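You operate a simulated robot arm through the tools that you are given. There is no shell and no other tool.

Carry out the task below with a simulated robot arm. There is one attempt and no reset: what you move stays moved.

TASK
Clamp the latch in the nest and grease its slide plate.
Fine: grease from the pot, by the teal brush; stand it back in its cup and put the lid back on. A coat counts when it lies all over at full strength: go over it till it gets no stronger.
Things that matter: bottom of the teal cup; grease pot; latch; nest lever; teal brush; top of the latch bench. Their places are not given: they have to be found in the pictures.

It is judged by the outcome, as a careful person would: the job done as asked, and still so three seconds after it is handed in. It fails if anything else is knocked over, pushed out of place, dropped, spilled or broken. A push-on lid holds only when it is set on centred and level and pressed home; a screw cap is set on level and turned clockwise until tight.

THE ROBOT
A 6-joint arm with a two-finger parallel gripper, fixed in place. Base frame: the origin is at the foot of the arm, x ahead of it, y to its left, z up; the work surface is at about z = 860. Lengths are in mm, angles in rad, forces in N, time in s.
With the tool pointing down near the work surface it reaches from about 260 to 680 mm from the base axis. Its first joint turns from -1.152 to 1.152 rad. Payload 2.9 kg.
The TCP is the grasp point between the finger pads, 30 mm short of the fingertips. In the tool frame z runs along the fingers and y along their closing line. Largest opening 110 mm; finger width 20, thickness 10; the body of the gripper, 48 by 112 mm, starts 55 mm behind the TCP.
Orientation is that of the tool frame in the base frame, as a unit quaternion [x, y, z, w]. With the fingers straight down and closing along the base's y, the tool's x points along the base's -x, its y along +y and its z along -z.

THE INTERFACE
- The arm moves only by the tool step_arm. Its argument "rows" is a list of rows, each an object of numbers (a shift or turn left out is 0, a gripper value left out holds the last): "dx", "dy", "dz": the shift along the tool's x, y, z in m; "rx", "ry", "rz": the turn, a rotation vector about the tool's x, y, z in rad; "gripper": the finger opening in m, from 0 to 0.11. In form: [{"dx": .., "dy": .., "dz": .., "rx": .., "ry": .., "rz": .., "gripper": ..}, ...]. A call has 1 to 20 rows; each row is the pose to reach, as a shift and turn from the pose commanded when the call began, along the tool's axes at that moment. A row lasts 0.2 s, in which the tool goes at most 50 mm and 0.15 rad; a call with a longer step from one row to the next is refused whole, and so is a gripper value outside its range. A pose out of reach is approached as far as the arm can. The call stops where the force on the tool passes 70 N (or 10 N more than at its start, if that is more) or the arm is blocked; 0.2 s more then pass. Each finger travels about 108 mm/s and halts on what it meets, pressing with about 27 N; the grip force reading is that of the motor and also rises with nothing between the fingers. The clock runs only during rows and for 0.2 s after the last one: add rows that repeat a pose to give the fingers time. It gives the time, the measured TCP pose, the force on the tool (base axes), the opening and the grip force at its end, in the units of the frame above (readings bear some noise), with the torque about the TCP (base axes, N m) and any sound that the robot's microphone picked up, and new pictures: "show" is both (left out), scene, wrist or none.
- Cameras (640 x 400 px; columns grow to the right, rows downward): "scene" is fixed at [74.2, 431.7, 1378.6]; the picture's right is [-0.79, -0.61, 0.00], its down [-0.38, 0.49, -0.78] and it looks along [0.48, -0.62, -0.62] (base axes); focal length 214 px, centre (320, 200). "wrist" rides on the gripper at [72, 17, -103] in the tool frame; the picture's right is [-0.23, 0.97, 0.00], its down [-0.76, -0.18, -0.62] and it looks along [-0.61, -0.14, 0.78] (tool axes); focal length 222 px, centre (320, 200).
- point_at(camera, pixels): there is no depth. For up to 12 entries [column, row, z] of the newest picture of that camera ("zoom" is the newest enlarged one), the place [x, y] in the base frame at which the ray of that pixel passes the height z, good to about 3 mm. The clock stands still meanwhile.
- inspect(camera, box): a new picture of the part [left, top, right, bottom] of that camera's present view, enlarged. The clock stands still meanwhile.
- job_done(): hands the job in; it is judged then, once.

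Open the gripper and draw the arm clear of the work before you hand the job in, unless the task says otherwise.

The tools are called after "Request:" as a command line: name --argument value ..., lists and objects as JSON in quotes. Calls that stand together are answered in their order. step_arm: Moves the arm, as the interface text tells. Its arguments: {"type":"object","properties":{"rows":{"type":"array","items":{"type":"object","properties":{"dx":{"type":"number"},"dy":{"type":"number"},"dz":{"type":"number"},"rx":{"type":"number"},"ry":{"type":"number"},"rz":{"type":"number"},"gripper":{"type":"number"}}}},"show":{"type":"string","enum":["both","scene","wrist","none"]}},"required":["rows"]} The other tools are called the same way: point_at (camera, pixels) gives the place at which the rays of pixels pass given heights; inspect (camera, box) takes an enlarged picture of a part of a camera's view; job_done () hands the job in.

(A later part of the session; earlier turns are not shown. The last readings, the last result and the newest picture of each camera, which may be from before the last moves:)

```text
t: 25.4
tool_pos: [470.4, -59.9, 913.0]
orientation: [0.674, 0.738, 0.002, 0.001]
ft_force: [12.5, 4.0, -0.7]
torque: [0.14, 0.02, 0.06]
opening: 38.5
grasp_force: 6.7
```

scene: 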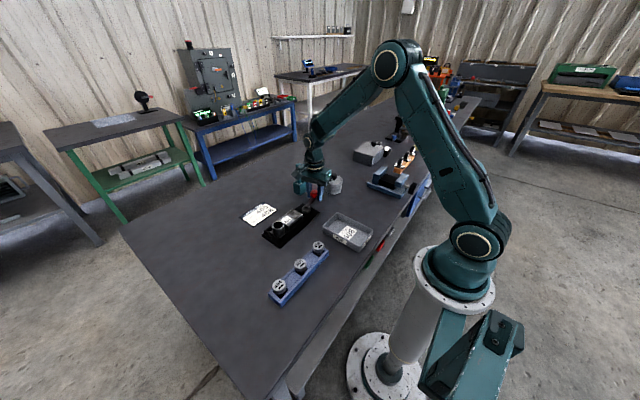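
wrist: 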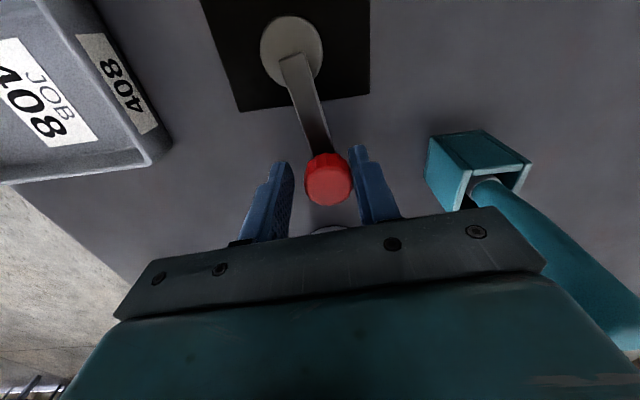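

The lever is pressed home (12.5 N at the stop). I open, back off, rise, and move to view the pot and its lid.

Request:
step_arm --rows '[{"dy": 0.004, "gripper": 0.06}, {"dy": 0.005, "gripper": 0.06}, {"dy": 0.005, "dz": -0.04, "gripper": 0.06}, {"dy": 0.005, "dz": -0.08}, {"dy": 0.005, "dz": -0.1}, {"dx": -0.0089, "dy": -0.0044, "dz": -0.1, "rz": -0.148}, {"dx": -0.0179, "dy": -0.0137, "dz": -0.1, "rz": -0.296}, {"dx": -0.0268, "dy": -0.0231, "dz": -0.1, "rz": -0.444}, {"dx": -0.0357, "dy": -0.0324, "dz": -0.1, "rz": -0.592}, {"dx": -0.0447, "dy": -0.0418, "dz": -0.1, "rz": -0.74}, {"dx": -0.0536, "dy": -0.0511, "dz": -0.1, "rz": -0.888}, {"dx": -0.0625, "dy": -0.0605, "dz": -0.1, "rz": -1.036}, {"dx": -0.0714, "dy": -0.0698, "dz": -0.1, "rz": -1.184}, {"dx": -0.0804, "dy": -0.0792, "dz": -0.1, "rz": -1.332}, {"dx": -0.0893, "dy": -0.0885, "dz": -0.1, "rz": -1.48}, {"dx": -0.0893, "dy": -0.0885, "dz": -0.1, "rz": -1.48}]'

Request:
inspect --camera "wrist" --box '[240, 90, 400, 210]'

Request:
inspect --camera "scene" --box '[284, 160, 364, 222]'

```text
t: 28.8
tool_pos: [390.0, -158.7, 1011.4]
orientation: [0.0, 1.0, 0.0, 0.0]
ft_force: [-1.3, 0.2, -0.4]
torque: [0.03, -0.03, 0.0]
opening: 59.9
grasp_force: 0.0
```

scene: 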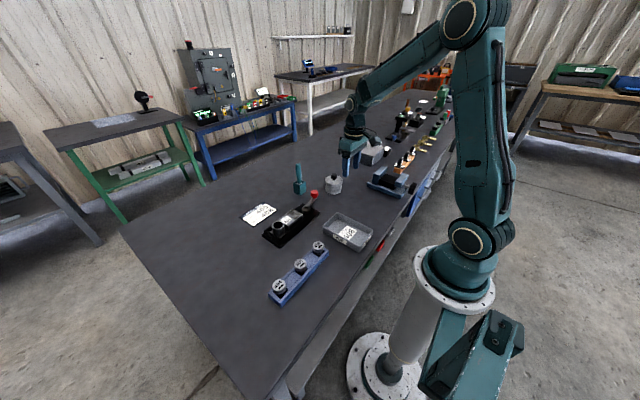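
wrist: 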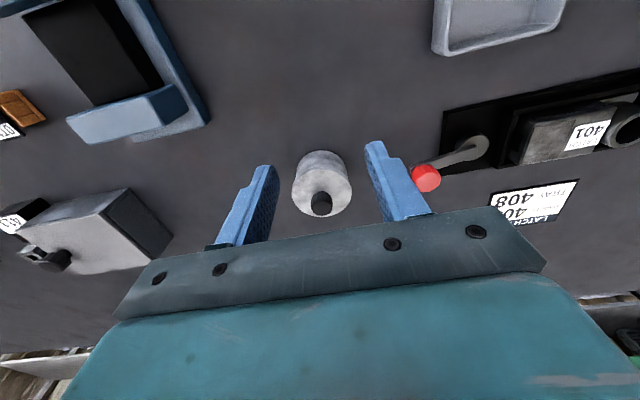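

```text
3.33 times, centred on (320, 150) of wrist
```

zoom: 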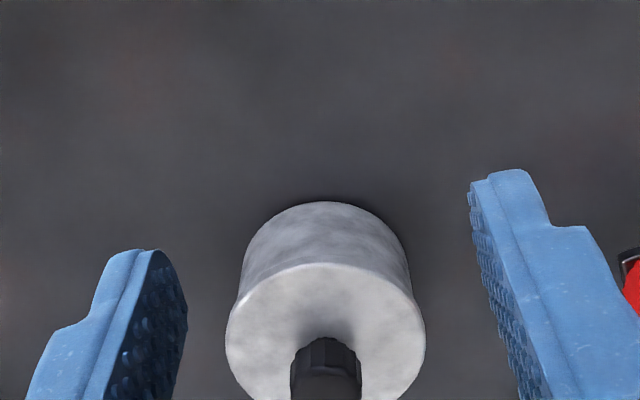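

```text
6.45 times, centred on (324, 191) of scene
```

zoom: 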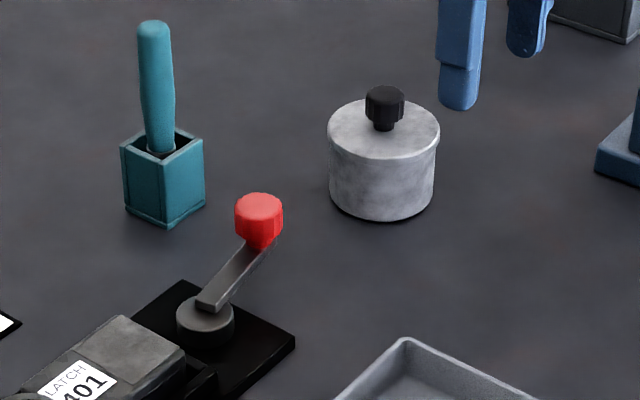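

I zoom tightly on the pot in the scene camera to see how the lid sits and its knob.

Request:
inspect --camera "scene" --box '[318, 168, 348, 194]'

Request:
inspect --camera "wrist" --box '[280, 140, 365, 220]'

```text
15.38 times, centred on (333, 181) of scene
```

zoom: 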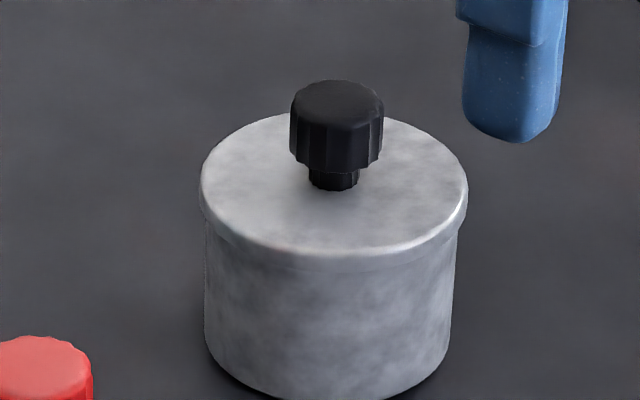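

```text
5.00 times, centred on (322, 180) of wrist
```

zoom: 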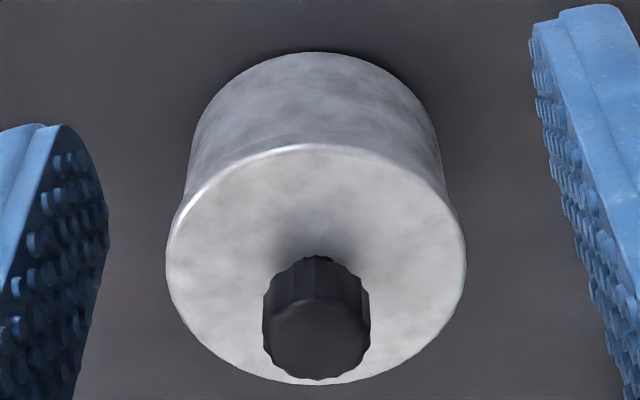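

I query the lid centre, its edges and the knob top from both cameras.

Request:
point_at --camera "scene" --pixels '[[334.2, 174.8, 920], [334.2, 174.8, 940], [333.9, 180.0, 900], [333.9, 180.0, 920], [325.2, 180.5, 910], [342.6, 180.5, 910], [334.0, 190.5, 860]]'

Request:
point_at --camera "wrist" --pixels '[[321.6, 207.5, 920], [321.6, 207.5, 940], [321.2, 192.4, 900], [321.2, 192.4, 920], [291.2, 193, 910], [351.2, 191, 910], [318, 169, 910], [324, 216.5, 910]]'

```text
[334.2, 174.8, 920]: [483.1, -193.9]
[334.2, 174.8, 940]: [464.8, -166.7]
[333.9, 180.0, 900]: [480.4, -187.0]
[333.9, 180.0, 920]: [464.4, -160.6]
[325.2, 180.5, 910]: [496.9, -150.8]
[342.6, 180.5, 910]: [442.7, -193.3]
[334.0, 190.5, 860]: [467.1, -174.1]
```

```text
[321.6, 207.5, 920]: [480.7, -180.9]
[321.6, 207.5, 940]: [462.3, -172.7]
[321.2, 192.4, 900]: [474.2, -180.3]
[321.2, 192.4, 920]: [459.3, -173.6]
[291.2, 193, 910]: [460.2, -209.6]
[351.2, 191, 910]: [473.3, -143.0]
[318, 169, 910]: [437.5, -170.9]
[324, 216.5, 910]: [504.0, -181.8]
```

Knob top ≈(469.5,−176, 934), lid top ≈907, lid ≈67 mm wide. I move above the knob with fingers at 50 mm to refine.

Request:
step_arm --rows '[{"dx": -0.03, "dy": -0.006, "gripper": 0.05}, {"dx": -0.06, "dy": -0.012}, {"dx": -0.0794, "dy": -0.0176, "dz": 0.02}, {"dx": -0.0794, "dy": -0.0176, "dz": 0.02}]' --show "wrist"

Request:
inspect --camera "wrist" --box '[250, 90, 390, 200]'

```text
t: 29.8
tool_pos: [469.2, -177.3, 991.5]
orientation: [0.0, 1.0, 0.0, 0.0]
ft_force: [0.2, 0.9, 0.6]
torque: [-0.01, 0.01, 0.0]
opening: 50.3
grasp_force: 0.0
```

wrist: 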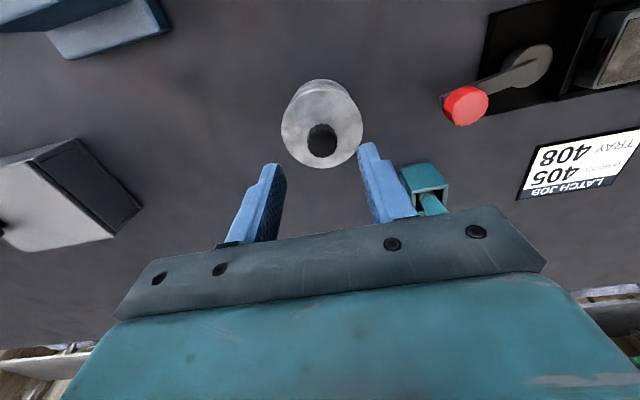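

```text
3.64 times, centred on (320, 145) of wrist
```

zoom: 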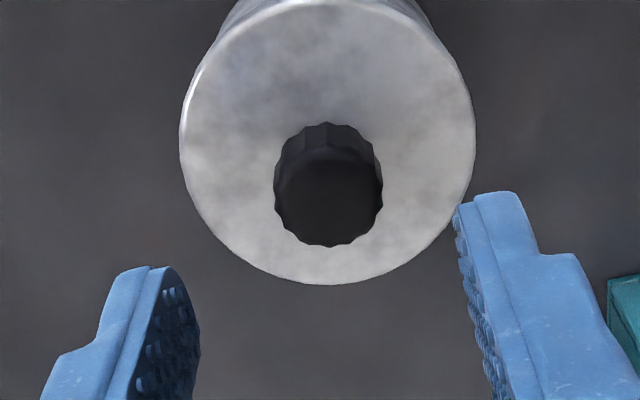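

I query the knob top at 934 and the lid centre at 907.

Request:
point_at --camera "zoom" --pixels '[[328, 196, 934], [328, 145, 907], [180, 140, 907], [475, 125, 907], [330, 284, 907], [274, 200, 930], [382, 185, 930]]'

```text
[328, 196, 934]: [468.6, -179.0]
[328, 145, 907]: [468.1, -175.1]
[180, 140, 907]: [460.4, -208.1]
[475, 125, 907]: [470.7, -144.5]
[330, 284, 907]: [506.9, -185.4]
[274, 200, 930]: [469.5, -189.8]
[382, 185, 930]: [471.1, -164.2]
```

The knob is centred under the tool at about (469.5,−177). I descend to z≈940 and close on the knob.

Request:
step_arm --rows '[{"dz": 0.02}, {"dz": 0.04}, {"dz": 0.053}, {"dz": 0.053, "gripper": 0.015}, {"dz": 0.053, "gripper": 0.015}, {"dz": 0.053, "gripper": 0.015}]'

Request:
inspect --camera "scene" --box '[308, 158, 368, 202]'

```text
t: 31.2
tool_pos: [470.4, -174.8, 941.0]
orientation: [-0.001, 1.0, 0.0, 0.002]
ft_force: [1.9, 9.4, 25.9]
torque: [0.26, 0.0, 0.03]
opening: 22.8
grasp_force: 27.3
```

scene: 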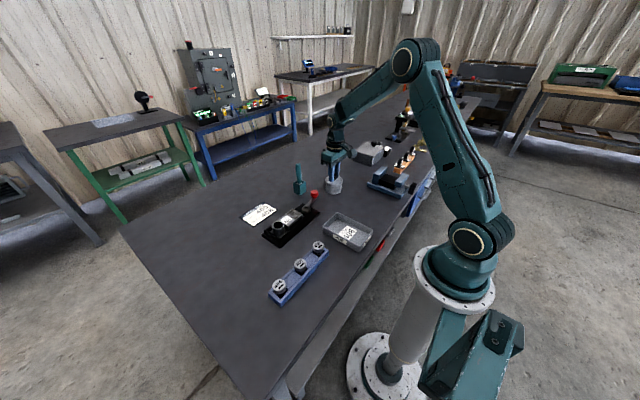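
wrist: 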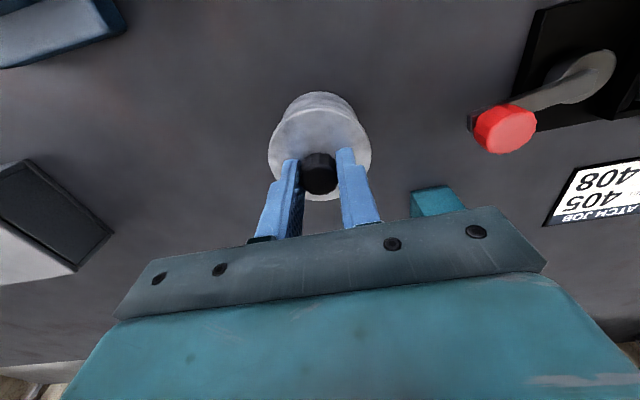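

```text
9.09 times, centred on (338, 180) of scene
```

zoom: 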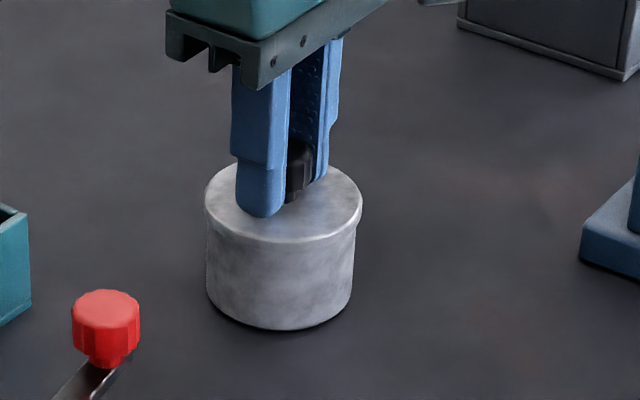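

The fingers grip the knob (22.8 mm) with tips touching the lid (26 N). I ease the side load by 1 mm and pull up slowly a few millimetres.

Request:
step_arm --rows '[{"dy": 0.001, "dz": -0.002}, {"dy": 0.0012, "dz": -0.004}, {"dy": 0.0012, "dz": -0.006}, {"dy": 0.0012, "dz": -0.008}]' --show "wrist"

Request:
inspect --camera "scene" --box '[308, 158, 368, 202]'

```text
t: 32.2
tool_pos: [468.2, -174.4, 947.0]
orientation: [0.0, 1.0, 0.0, -0.001]
ft_force: [0.2, -0.1, -0.4]
torque: [0.03, 0.02, 0.04]
opening: 22.6
grasp_force: 27.3
heard: snap
```

wrist: 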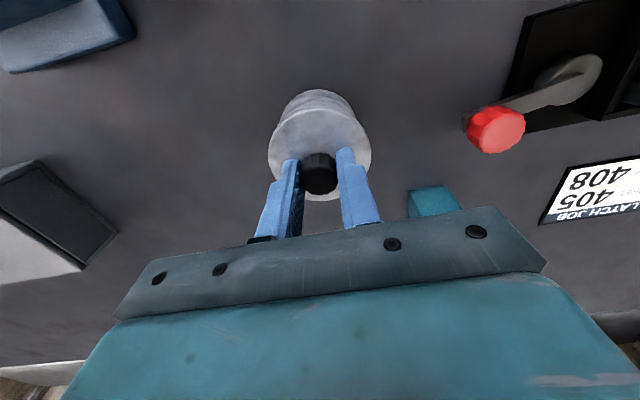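

```text
9.09 times, centred on (338, 180) of scene
```

zoom: 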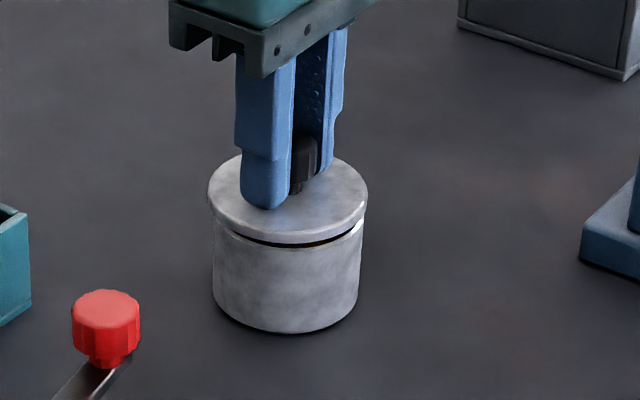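

The lid snapped off and lifts cleanly. I raise it and carry it to free bench at about (560,−190), stopping above the surface.

Request:
step_arm --rows '[{"dz": -0.02}, {"dz": -0.045}, {"dz": -0.06}, {"dx": -0.03, "dy": -0.005, "dz": -0.06}, {"dx": -0.06, "dy": -0.01, "dz": -0.06}, {"dx": -0.0905, "dy": -0.0152, "dz": -0.05}, {"dx": -0.0905, "dy": -0.0152, "dz": -0.02}, {"dx": -0.0905, "dy": -0.0152, "dz": 0.01}, {"dx": -0.0905, "dy": -0.0152, "dz": 0.03}, {"dx": -0.0905, "dy": -0.0152, "dz": 0.03}]'

Request:
inspect --camera "scene" --box '[290, 158, 360, 206]'

```text
t: 34.4
tool_pos: [557.7, -193.0, 919.2]
orientation: [0.0, 1.0, 0.0, 0.0]
ft_force: [-0.2, 0.4, 0.1]
torque: [-0.01, 0.01, 0.02]
opening: 22.5
grasp_force: 27.4
```

scene: 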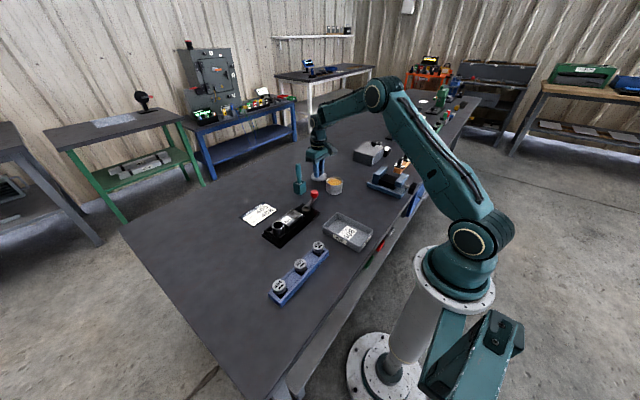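
wrist: 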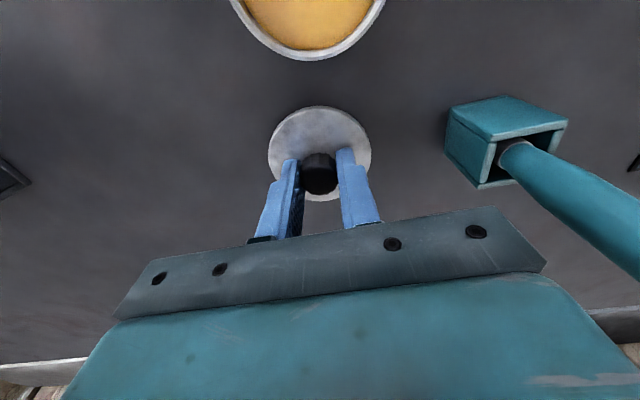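

```text
8.33 times, centred on (325, 182) of scene
```

zoom: 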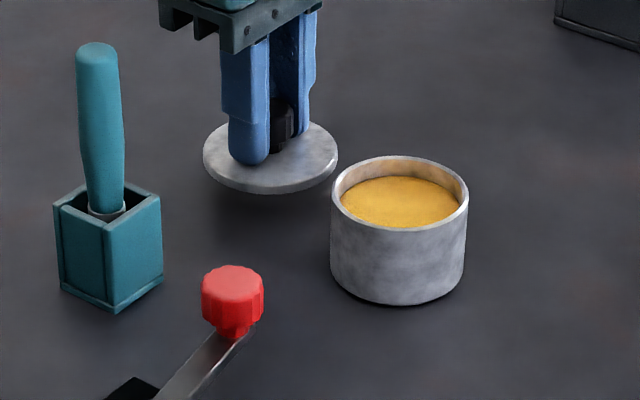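

The lid hangs level ~20 mm above the bench. I lower it in small steps until contact shows in the force.

Request:
step_arm --rows '[{"dz": 0.006}, {"dz": 0.011}, {"dz": 0.014}, {"dz": 0.016}, {"dz": 0.018}]' --show "none"

Request:
inspect --camera "scene" --box '[290, 158, 360, 206]'

```text
t: 35.6
tool_pos: [558.9, -189.4, 900.4]
orientation: [0.0, 1.0, 0.0, 0.0]
ft_force: [0.5, -0.7, -0.2]
torque: [0.03, -0.01, -0.01]
opening: 22.4
grasp_force: 26.9
```

```text
8.33 times, centred on (325, 182) of scene
```

zoom: 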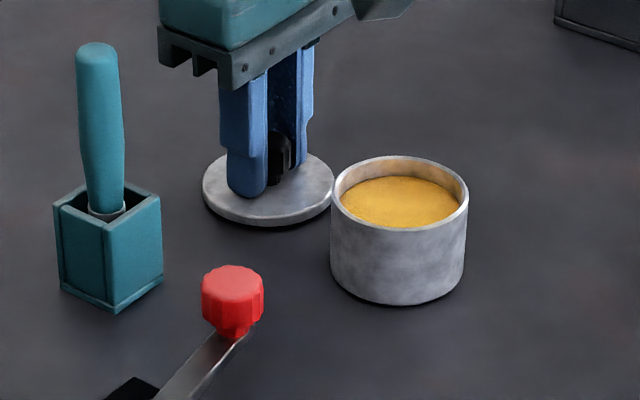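

Nearly down; I continue in 1–2 mm steps.

Request:
step_arm --rows '[{"dz": 0.001}, {"dz": 0.002}, {"dz": 0.003}]' --show "none"

Request:
inspect --camera "scene" --box '[305, 165, 345, 195]'

```text
t: 36.4
tool_pos: [560.6, -190.5, 897.0]
orientation: [0.0, 1.0, 0.0, 0.0]
ft_force: [0.0, -0.4, -1.2]
torque: [0.02, -0.02, 0.02]
opening: 22.5
grasp_force: 27.0
```

```text
13.33 times, centred on (325, 180) of scene
```

zoom: 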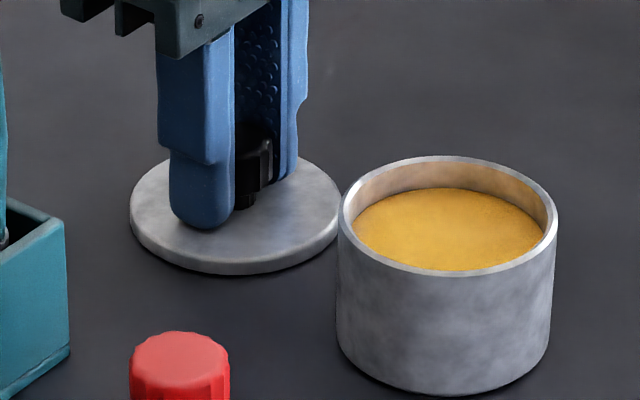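

Still a small gap; I lower a few millimetres more.

Request:
step_arm --rows '[{"dz": 0.001}, {"dz": 0.002}, {"dz": 0.003}]' --show "none"

Request:
inspect --camera "scene" --box '[305, 165, 345, 195]'

```text
t: 37.2
tool_pos: [559.1, -189.9, 895.8]
orientation: [0.0, 1.0, -0.001, 0.001]
ft_force: [-2.7, 2.7, 13.5]
torque: [0.08, 0.21, -0.01]
opening: 22.4
grasp_force: 26.6
```

```text
13.33 times, centred on (325, 180) of scene
```

zoom: 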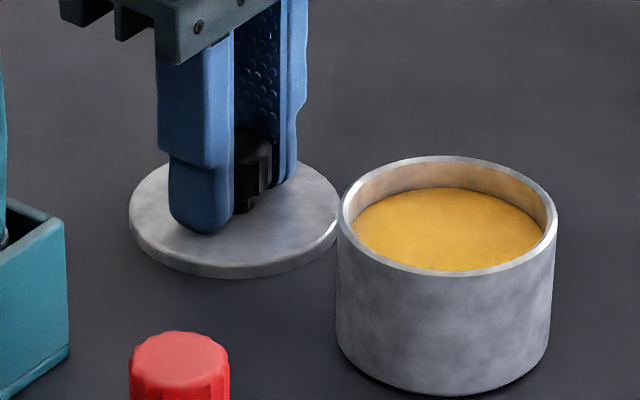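

The lid rests on the bench (13.5 N). I release it, rise, and move to view the brush.

Request:
step_arm --rows '[{"dz": -0.001, "gripper": 0.05}, {"dz": -0.001, "gripper": 0.05}, {"dz": -0.03}, {"dz": -0.075}, {"dz": -0.12}, {"dx": 0.01, "dy": 0.02, "dz": -0.146}, {"dx": 0.02, "dy": 0.06, "dz": -0.146}, {"dx": 0.04, "dy": 0.106, "dz": -0.146}, {"dx": 0.04, "dy": 0.106, "dz": -0.146}]'

Request:
inspect --camera "scene" --box '[285, 150, 345, 195]'

Request:
inspect --camera "wrist" --box '[270, 90, 400, 210]'

```text
refused: row 8 steps farther than a row can; nothing moved
```

```text
8.89 times, centred on (315, 172) of scene
```

zoom: 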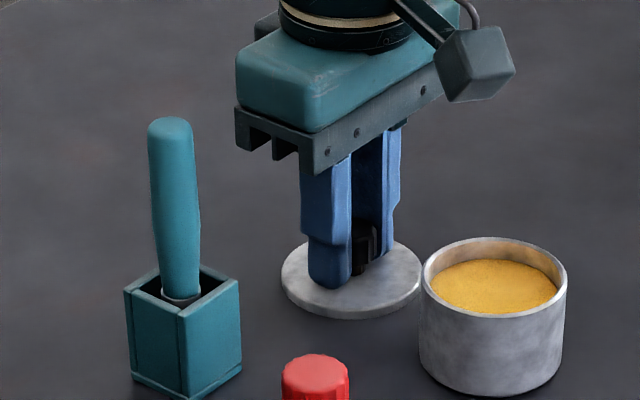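

```text
3.33 times, centred on (335, 150) of wrist
```

zoom: 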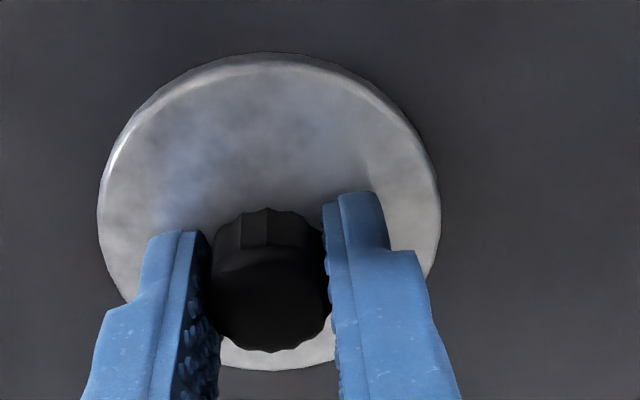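

The call was refused because one row stepped just over 50 mm; I repeat it with smaller steps.

Request:
step_arm --rows '[{"dz": -0.001, "gripper": 0.05}, {"dz": -0.001, "gripper": 0.05}, {"dz": -0.03}, {"dz": -0.07}, {"dz": -0.11}, {"dx": 0.005, "dy": 0.01, "dz": -0.146}, {"dx": 0.015, "dy": 0.04, "dz": -0.146}, {"dx": 0.027, "dy": 0.073, "dz": -0.146}, {"dx": 0.04, "dy": 0.106, "dz": -0.146}, {"dx": 0.04, "dy": 0.106, "dz": -0.146}]'

Request:
inspect --camera "scene" --box '[285, 150, 345, 195]'

Request:
inspect --camera "wrist" --box '[260, 80, 400, 220]'

```text
t: 39.4
tool_pos: [520.8, -82.2, 1038.8]
orientation: [0.0, 1.0, -0.001, -0.001]
ft_force: [-0.7, 0.0, -0.6]
torque: [-0.01, 0.0, -0.02]
opening: 50.4
grasp_force: 0.1
```

scene: 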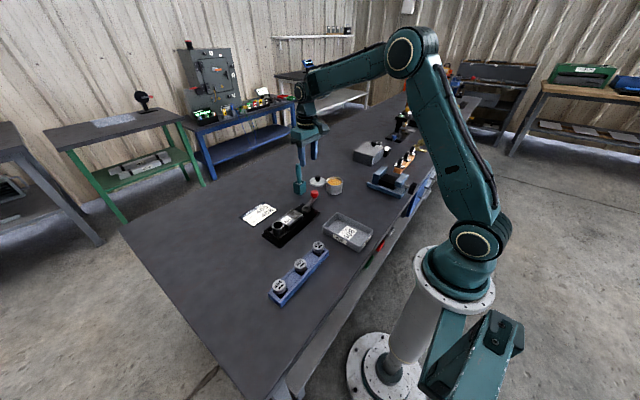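
wrist: 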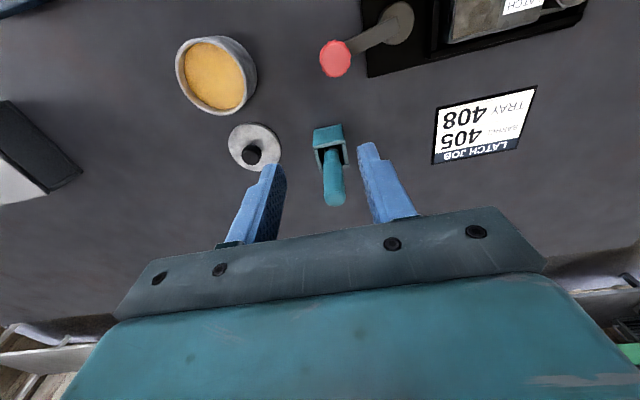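

```text
8.89 times, centred on (315, 172) of scene
```

zoom: 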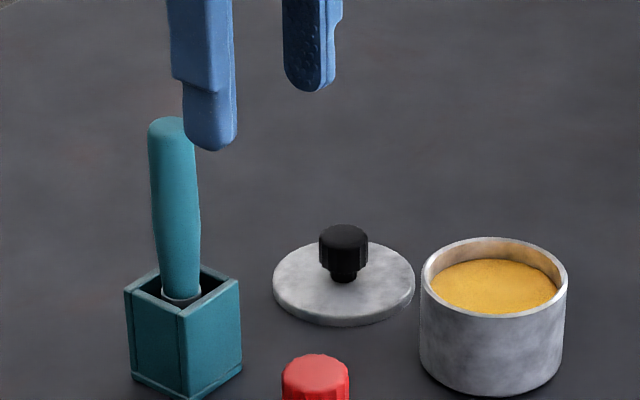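

```text
2.86 times, centred on (330, 150) of wrist
```

zoom: 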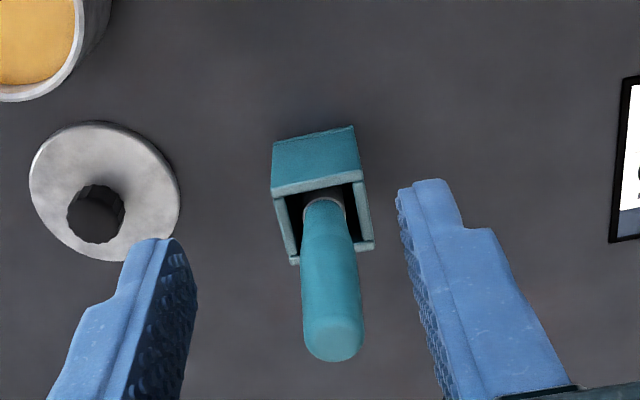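

I query the brush handle's top and its ferrule, and the cup's rim corners, in both cameras.

Request:
point_at --camera "wrist" --pixels '[[334.2, 216.5, 975], [334.2, 216.5, 985], [332, 174, 920], [332, 174, 940], [331, 171, 905], [314.5, 149, 907], [341.5, 146.5, 907], [318, 175, 907], [344.5, 170.5, 907]]'

Request:
point_at --camera "scene" --pixels '[[298.6, 164.5, 975], [298.6, 164.5, 985], [299.5, 185.3, 905], [299.5, 185.3, 915], [293.6, 182.3, 907], [306.3, 179.5, 907], [302.0, 189.7, 907], [299.8, 184, 907]]'

```text
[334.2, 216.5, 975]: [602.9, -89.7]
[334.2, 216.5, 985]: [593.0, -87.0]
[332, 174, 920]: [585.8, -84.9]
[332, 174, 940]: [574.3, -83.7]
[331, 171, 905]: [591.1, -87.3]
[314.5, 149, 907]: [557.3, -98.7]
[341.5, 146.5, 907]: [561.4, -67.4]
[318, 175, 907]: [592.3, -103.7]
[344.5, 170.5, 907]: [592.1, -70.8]
```

```text
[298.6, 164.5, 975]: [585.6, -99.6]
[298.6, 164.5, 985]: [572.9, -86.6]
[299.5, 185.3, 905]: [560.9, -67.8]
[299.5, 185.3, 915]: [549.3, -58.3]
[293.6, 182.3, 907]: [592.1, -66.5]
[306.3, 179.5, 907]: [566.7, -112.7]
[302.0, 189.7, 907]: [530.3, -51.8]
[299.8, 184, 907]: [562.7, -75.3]
```

I misread some zoom conversions; I query again with corrected pixels.

Request:
point_at --camera "wrist" --pixels '[[334.6, 195.5, 975], [334.6, 195.5, 985], [331, 149.5, 895], [331, 149.5, 910], [313.4, 148.6, 907], [344.7, 143, 907], [322.3, 171.7, 907], [348.2, 165.8, 907], [329, 131, 860]]'

Request:
point_at --camera "scene" --pixels '[[298.1, 164.1, 975], [298.1, 164.1, 985], [299.5, 182.7, 895], [299.5, 182.7, 910], [293.1, 181.9, 907], [306.0, 181.3, 907], [299.8, 185.3, 907]]'

```text
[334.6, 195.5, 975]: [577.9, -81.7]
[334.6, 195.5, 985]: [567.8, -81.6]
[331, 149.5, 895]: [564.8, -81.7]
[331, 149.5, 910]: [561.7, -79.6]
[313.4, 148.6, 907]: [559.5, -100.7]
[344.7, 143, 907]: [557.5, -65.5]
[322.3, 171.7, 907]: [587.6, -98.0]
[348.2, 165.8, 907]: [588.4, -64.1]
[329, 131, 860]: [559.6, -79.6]
```

```text
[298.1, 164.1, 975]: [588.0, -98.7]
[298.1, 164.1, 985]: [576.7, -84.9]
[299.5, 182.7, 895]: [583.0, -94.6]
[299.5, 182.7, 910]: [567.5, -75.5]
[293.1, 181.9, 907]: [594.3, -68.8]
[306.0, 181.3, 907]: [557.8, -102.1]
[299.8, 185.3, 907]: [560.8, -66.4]
```

The brush stands upright at about (568.5,−81), handle ≈19 mm thick, top ≈987, cup rim ≈907. I move directly over it and check alignment.

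Request:
step_arm --rows '[{"dx": -0.02, "dy": 0.001}, {"dx": -0.04, "dy": 0.002}, {"dx": -0.0485, "dy": 0.003}, {"dx": -0.0485, "dy": 0.003}]'

Request:
inspect --camera "wrist" --box '[260, 60, 400, 200]'

Request:
inspect --camera "scene" --box '[270, 140, 330, 195]'

```text
t: 40.4
tool_pos: [568.7, -80.8, 1040.1]
orientation: [0.0, 1.0, 0.0, 0.0]
ft_force: [0.8, 1.4, 0.0]
torque: [0.02, 0.0, -0.03]
opening: 49.9
grasp_force: 0.1
```

scene: 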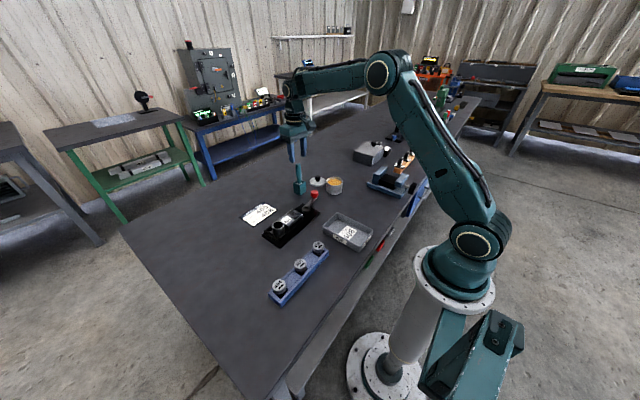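
wrist: 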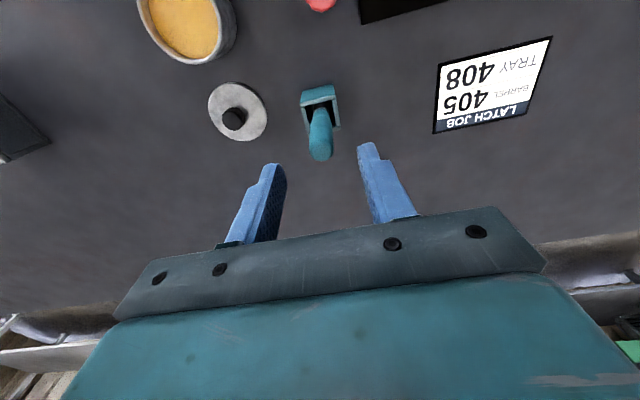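

```text
2.86 times, centred on (330, 130) of wrist
```

zoom: 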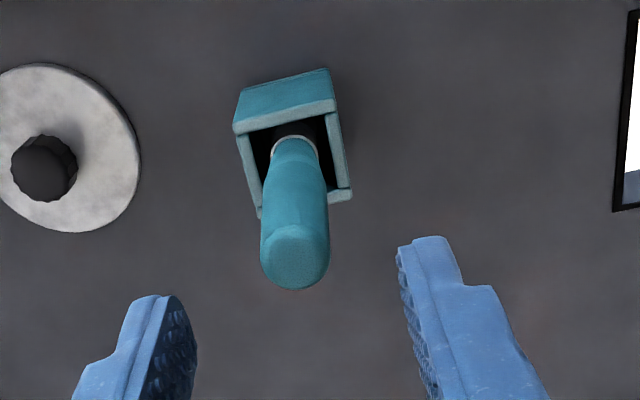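

```text
7.27 times, centred on (300, 168) of scene
```

zoom: 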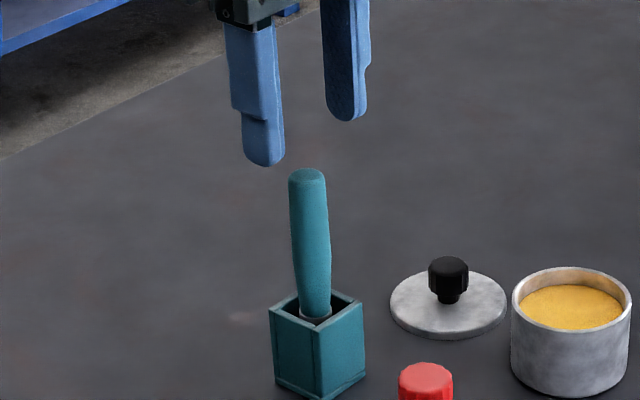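

I query the handle top at 985 and ferrule at 905 from this nearly overhead view.

Request:
point_at --camera "zoom" --pixels '[[300, 180, 985]]'

Request:
point_at --camera "wrist" --pixels '[[321.2, 149.2, 985], [321.2, 150.5, 987], [321.6, 110.5, 905], [309.9, 149, 978], [333.2, 148.5, 978], [300.2, 103, 907], [335.5, 96, 907], [339.5, 127, 907], [308.5, 133.5, 907]]'

```text
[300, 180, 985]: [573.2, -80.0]
```

```text
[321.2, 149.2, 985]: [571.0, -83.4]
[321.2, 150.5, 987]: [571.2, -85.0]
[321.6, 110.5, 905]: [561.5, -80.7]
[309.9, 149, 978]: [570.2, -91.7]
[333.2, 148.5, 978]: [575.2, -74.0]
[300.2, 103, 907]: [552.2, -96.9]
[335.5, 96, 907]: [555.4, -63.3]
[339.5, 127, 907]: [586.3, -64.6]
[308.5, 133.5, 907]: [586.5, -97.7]
```

The brush is at (570,−82), the cup centre at (570,−81). I descend to z≈952 and close on the handle.

Request:
step_arm --rows '[{"dx": -0.001, "dy": -0.001, "dz": 0.03}, {"dx": -0.001, "dy": -0.001, "dz": 0.06}, {"dx": -0.001, "dy": -0.001, "dz": 0.088}, {"dx": -0.001, "dy": -0.001, "dz": 0.088, "gripper": 0.01}, {"dx": -0.001, "dy": -0.001, "dz": 0.088, "gripper": 0.01}, {"dx": -0.001, "dy": -0.001, "dz": 0.088, "gripper": 0.01}]'

Request:
inspect --camera "scene" --box '[270, 140, 330, 195]'

Request:
inspect --camera "wrist" --box '[250, 90, 390, 220]'

```text
t: 41.8
tool_pos: [568.6, -81.7, 951.1]
orientation: [0.0, 1.0, 0.0, -0.001]
ft_force: [-1.1, -1.4, 0.9]
torque: [0.07, -0.02, 0.01]
opening: 18.5
grasp_force: 26.7
```

scene: 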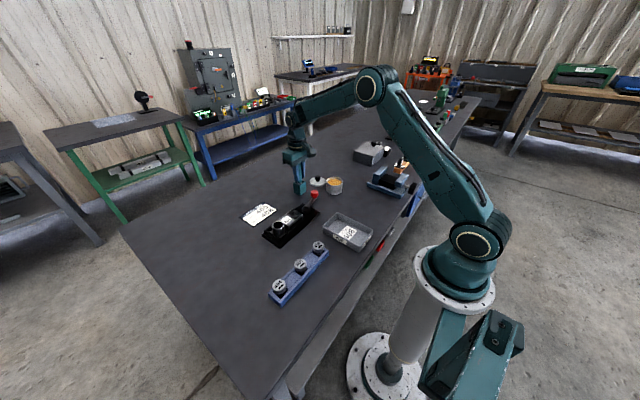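
wrist: 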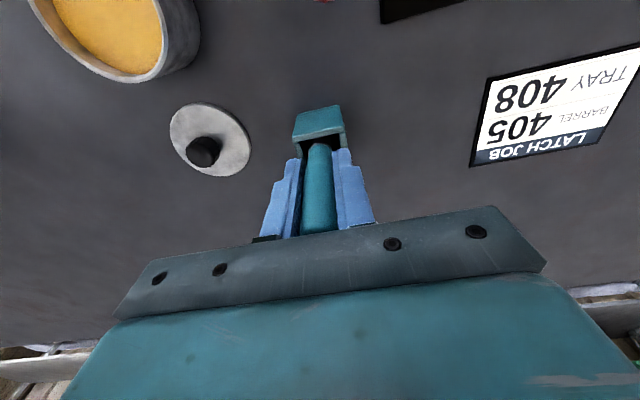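

```text
7.27 times, centred on (300, 168) of scene
```

zoom: 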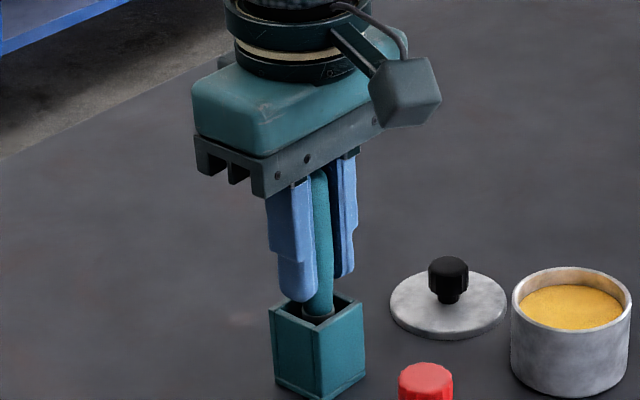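

```text
3.08 times, centred on (320, 155) of wrist
```

zoom: 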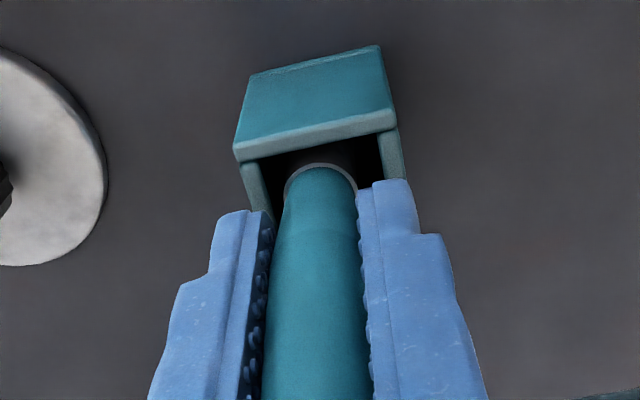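

Handle gripped (18.5 mm, balanced). I lift straight up 70 mm out of the cup.

Request:
step_arm --rows '[{"dz": -0.01}, {"dz": -0.025}, {"dz": -0.04}, {"dz": -0.055}, {"dz": -0.07}, {"dz": -0.08}, {"dz": -0.08}]'

Request:
inspect --camera "scene" --box '[270, 140, 330, 195]'

Request:
inspect --camera "wrist" --box '[250, 60, 390, 190]'

```text
t: 43.4
tool_pos: [568.4, -81.8, 1032.7]
orientation: [0.0, 1.0, 0.0, 0.0]
ft_force: [0.4, 0.5, -0.1]
torque: [-0.03, -0.03, -0.01]
opening: 18.2
grasp_force: 27.3
```

scene: 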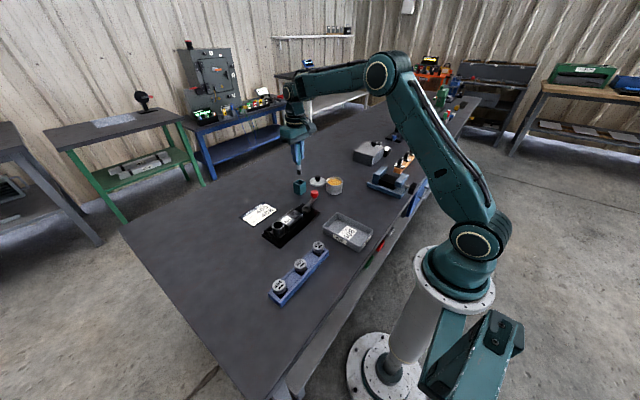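
wrist: 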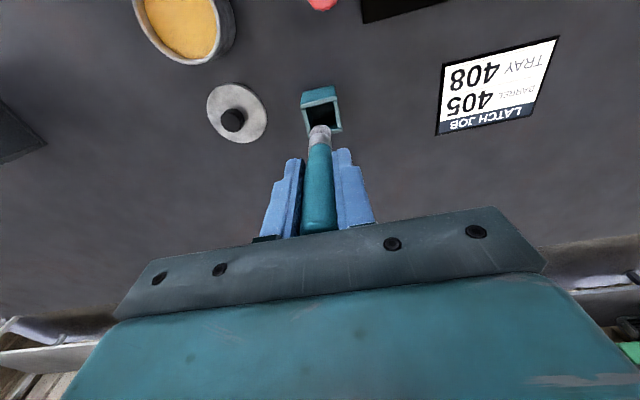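

```text
7.27 times, centred on (300, 168) of scene
```

zoom: 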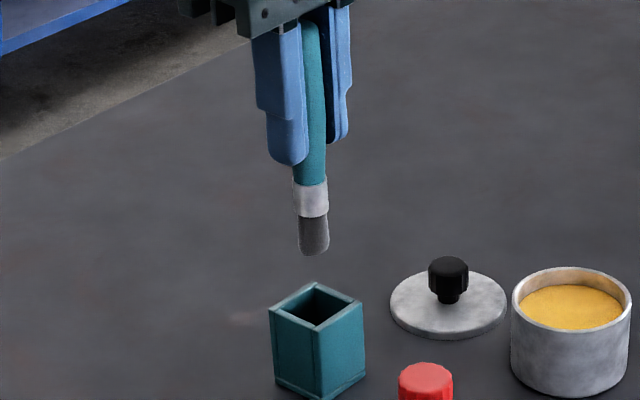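

```text
3.08 times, centred on (320, 125) of wrist
```

zoom: 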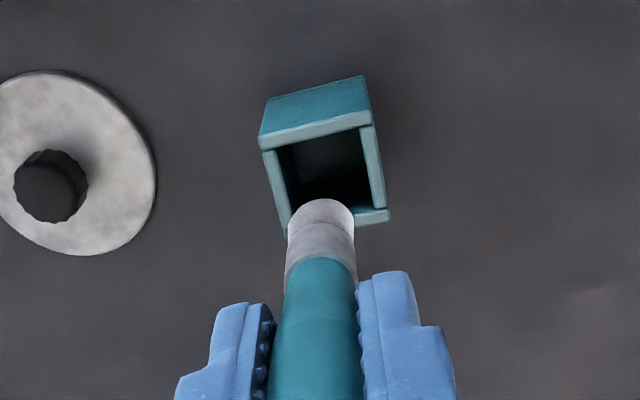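

The brush is out, cup undisturbed. I find the bristle tip's height from the scene ray at (299.2,175.6).

Request:
point_at --camera "scene" --pixels '[[299.2, 175.6, 930], [299.2, 175.6, 940], [299.2, 175.6, 950], [299.0, 170, 955], [299.0, 170, 965]]'

Request:
point_at --camera "scene" --pixels '[[333.8, 177.7, 906], [324, 179, 906], [343.5, 179.5, 906], [334.3, 182.3, 906], [327.5, 182, 895], [334, 176.0, 906], [334.8, 187.5, 895], [341.5, 181.5, 895]]'

Request:
inspect --camera "scene" --box '[318, 170, 350, 196]'

```text
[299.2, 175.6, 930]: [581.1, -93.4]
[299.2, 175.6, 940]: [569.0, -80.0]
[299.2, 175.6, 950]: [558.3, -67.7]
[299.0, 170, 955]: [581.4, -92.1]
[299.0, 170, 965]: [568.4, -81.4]
```

```text
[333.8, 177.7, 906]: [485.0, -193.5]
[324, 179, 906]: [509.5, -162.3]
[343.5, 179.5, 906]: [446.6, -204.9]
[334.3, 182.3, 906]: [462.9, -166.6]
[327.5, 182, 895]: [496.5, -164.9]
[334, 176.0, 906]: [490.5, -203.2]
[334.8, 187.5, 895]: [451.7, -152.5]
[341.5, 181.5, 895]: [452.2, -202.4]
```

```text
15.38 times, centred on (334, 183) of scene
```

zoom: 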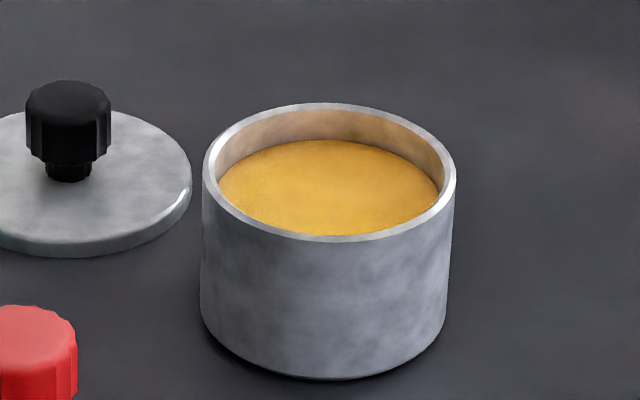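

Tip is about 91 mm below the TCP; grease surface is ≈10 mm below the rim (≈895). I get the pot centre and carry the brush above it at this height.

Request:
point_at --camera "zoom" --pixels '[[329, 171, 905], [328, 187, 895]]'

Request:
step_arm --rows '[{"dx": 0.02, "dy": -0.018}, {"dx": 0.05, "dy": -0.046}, {"dx": 0.08, "dy": -0.073}, {"dx": 0.1015, "dy": -0.093}, {"dx": 0.1015, "dy": -0.093}]'

Request:
inspect --camera "wrist" --box '[250, 60, 390, 190]'

Request:
inspect --camera "scene" --box '[310, 160, 360, 200]'

```text
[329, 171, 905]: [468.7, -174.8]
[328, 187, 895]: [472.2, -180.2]
```

```text
t: 44.6
tool_pos: [466.2, -175.5, 1033.5]
orientation: [0.0, 1.0, 0.001, 0.0]
ft_force: [-1.2, -0.2, -1.1]
torque: [0.0, 0.01, 0.03]
opening: 18.2
grasp_force: 26.8
```

scene: 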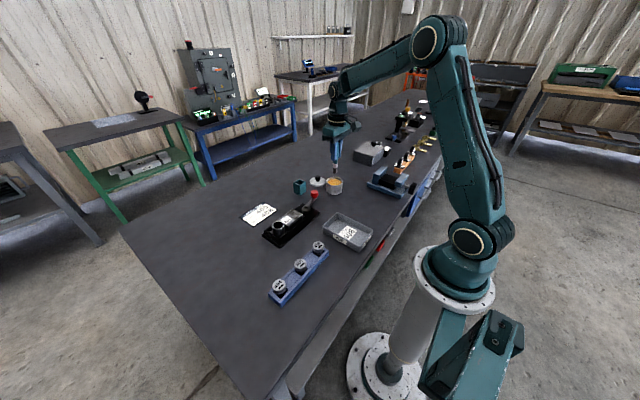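
wrist: 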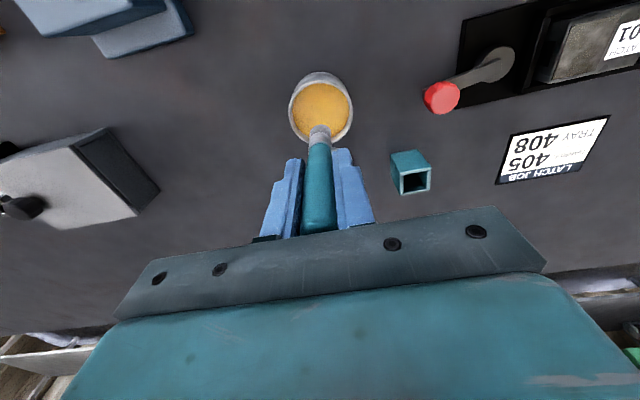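

```text
3.08 times, centred on (320, 125) of wrist
```

zoom: 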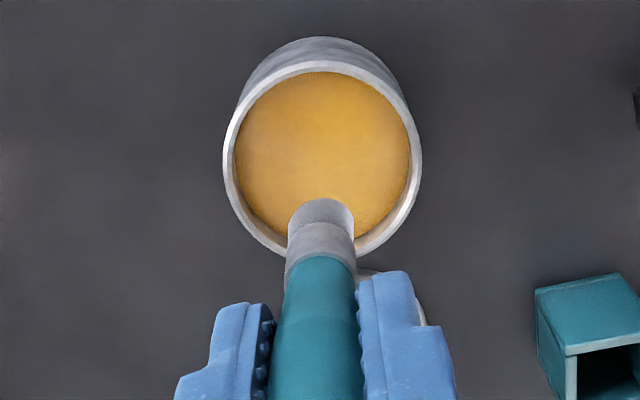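

```text
10.00 times, centred on (335, 180) of scene
```

zoom: 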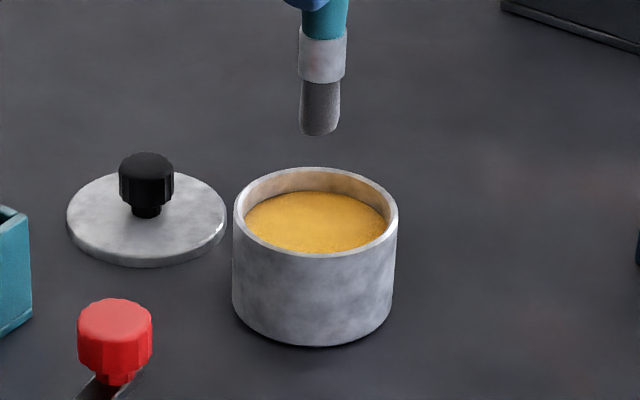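

The brush is centred over the pot. I lower it about 54 mm so the bristles dip a few mm into the grease, in steps.

Request:
step_arm --rows '[{"dz": 0.015}, {"dz": 0.03}, {"dz": 0.042}, {"dz": 0.048}, {"dz": 0.052}]'

Request:
inspect --camera "scene" --box '[310, 160, 360, 200]'

```text
t: 45.8
tool_pos: [468.1, -174.1, 981.2]
orientation: [-0.002, 1.0, -0.001, 0.004]
ft_force: [0.6, 0.7, 20.4]
torque: [-0.39, -0.09, 0.03]
opening: 18.5
grasp_force: 27.4
```

scene: 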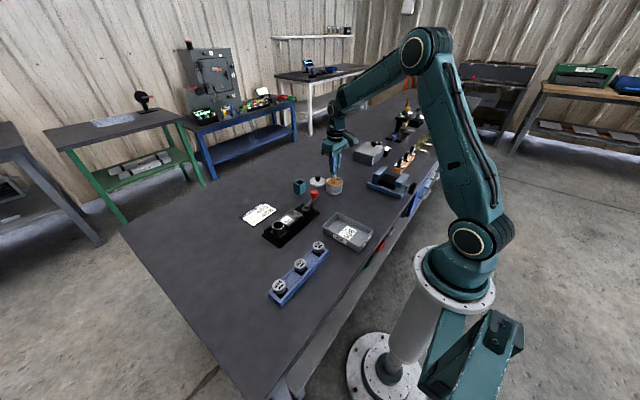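
wrist: 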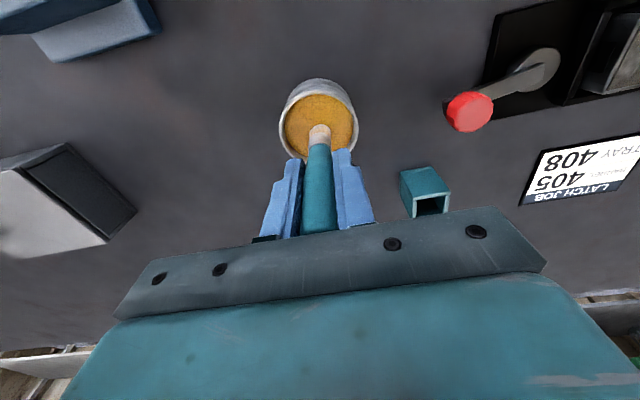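

```text
10.00 times, centred on (335, 180) of scene
```

zoom: 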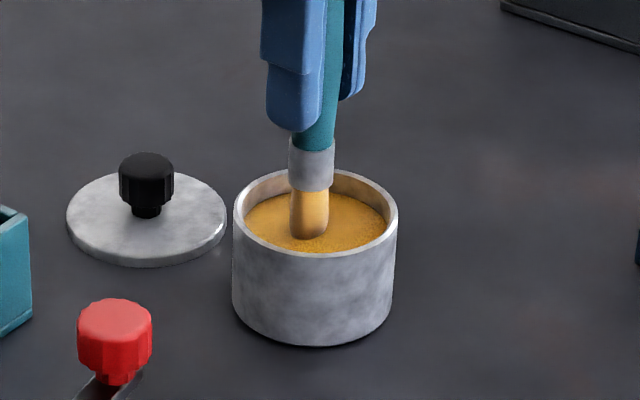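

The bristles turned yellow and press on the grease (20 N). I lift out gently and inspect the load and the brush's posture.

Request:
step_arm --rows '[{"dz": -0.004}, {"dz": -0.012}, {"dz": -0.025}, {"dz": -0.04}, {"dz": -0.052}, {"dz": -0.052}]'

Request:
inspect --camera "scene" --box '[310, 155, 360, 195]'

Request:
inspect --camera "wrist" --box '[250, 60, 390, 190]'

```text
t: 47.2
tool_pos: [467.6, -175.6, 1032.0]
orientation: [0.0, 1.0, 0.0, 0.0]
ft_force: [-0.1, 0.8, 0.2]
torque: [0.01, 0.04, -0.02]
opening: 18.4
grasp_force: 27.3
```

scene: 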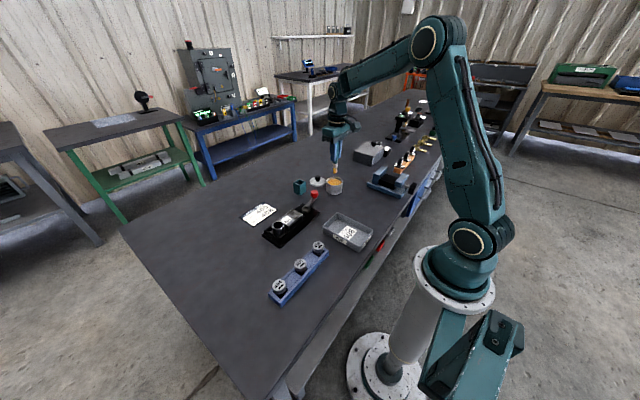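
wrist: 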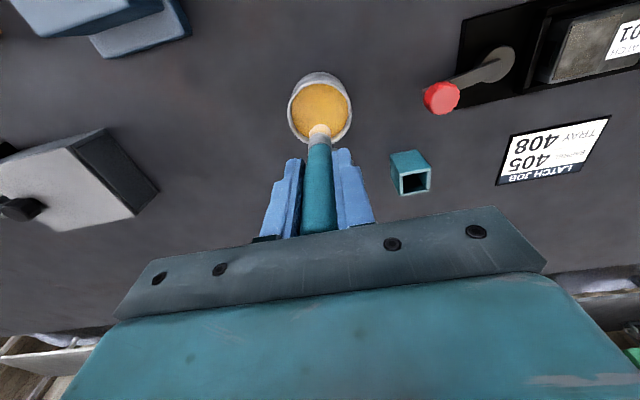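

```text
10.00 times, centred on (335, 175) of scene
```

zoom: 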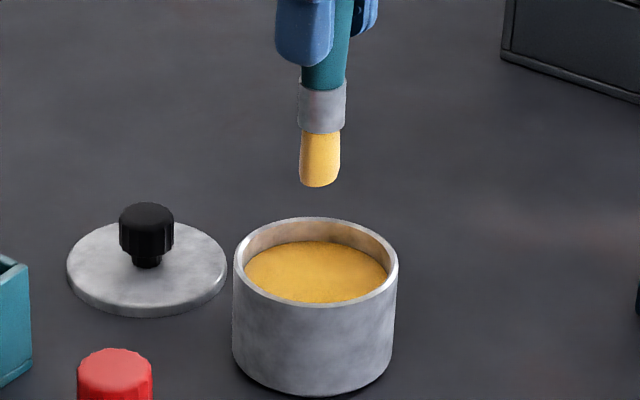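

```text
3.08 times, centred on (320, 125) of wrist
```

zoom: 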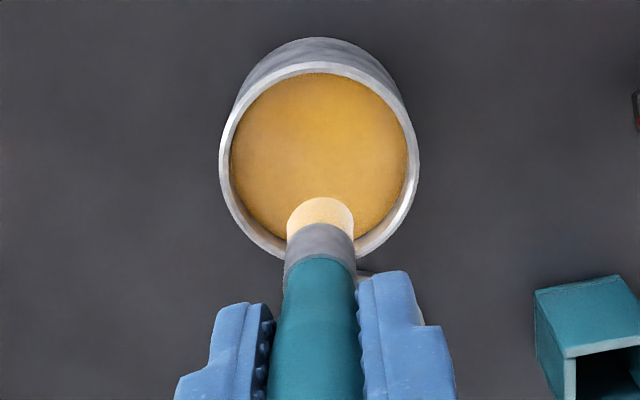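

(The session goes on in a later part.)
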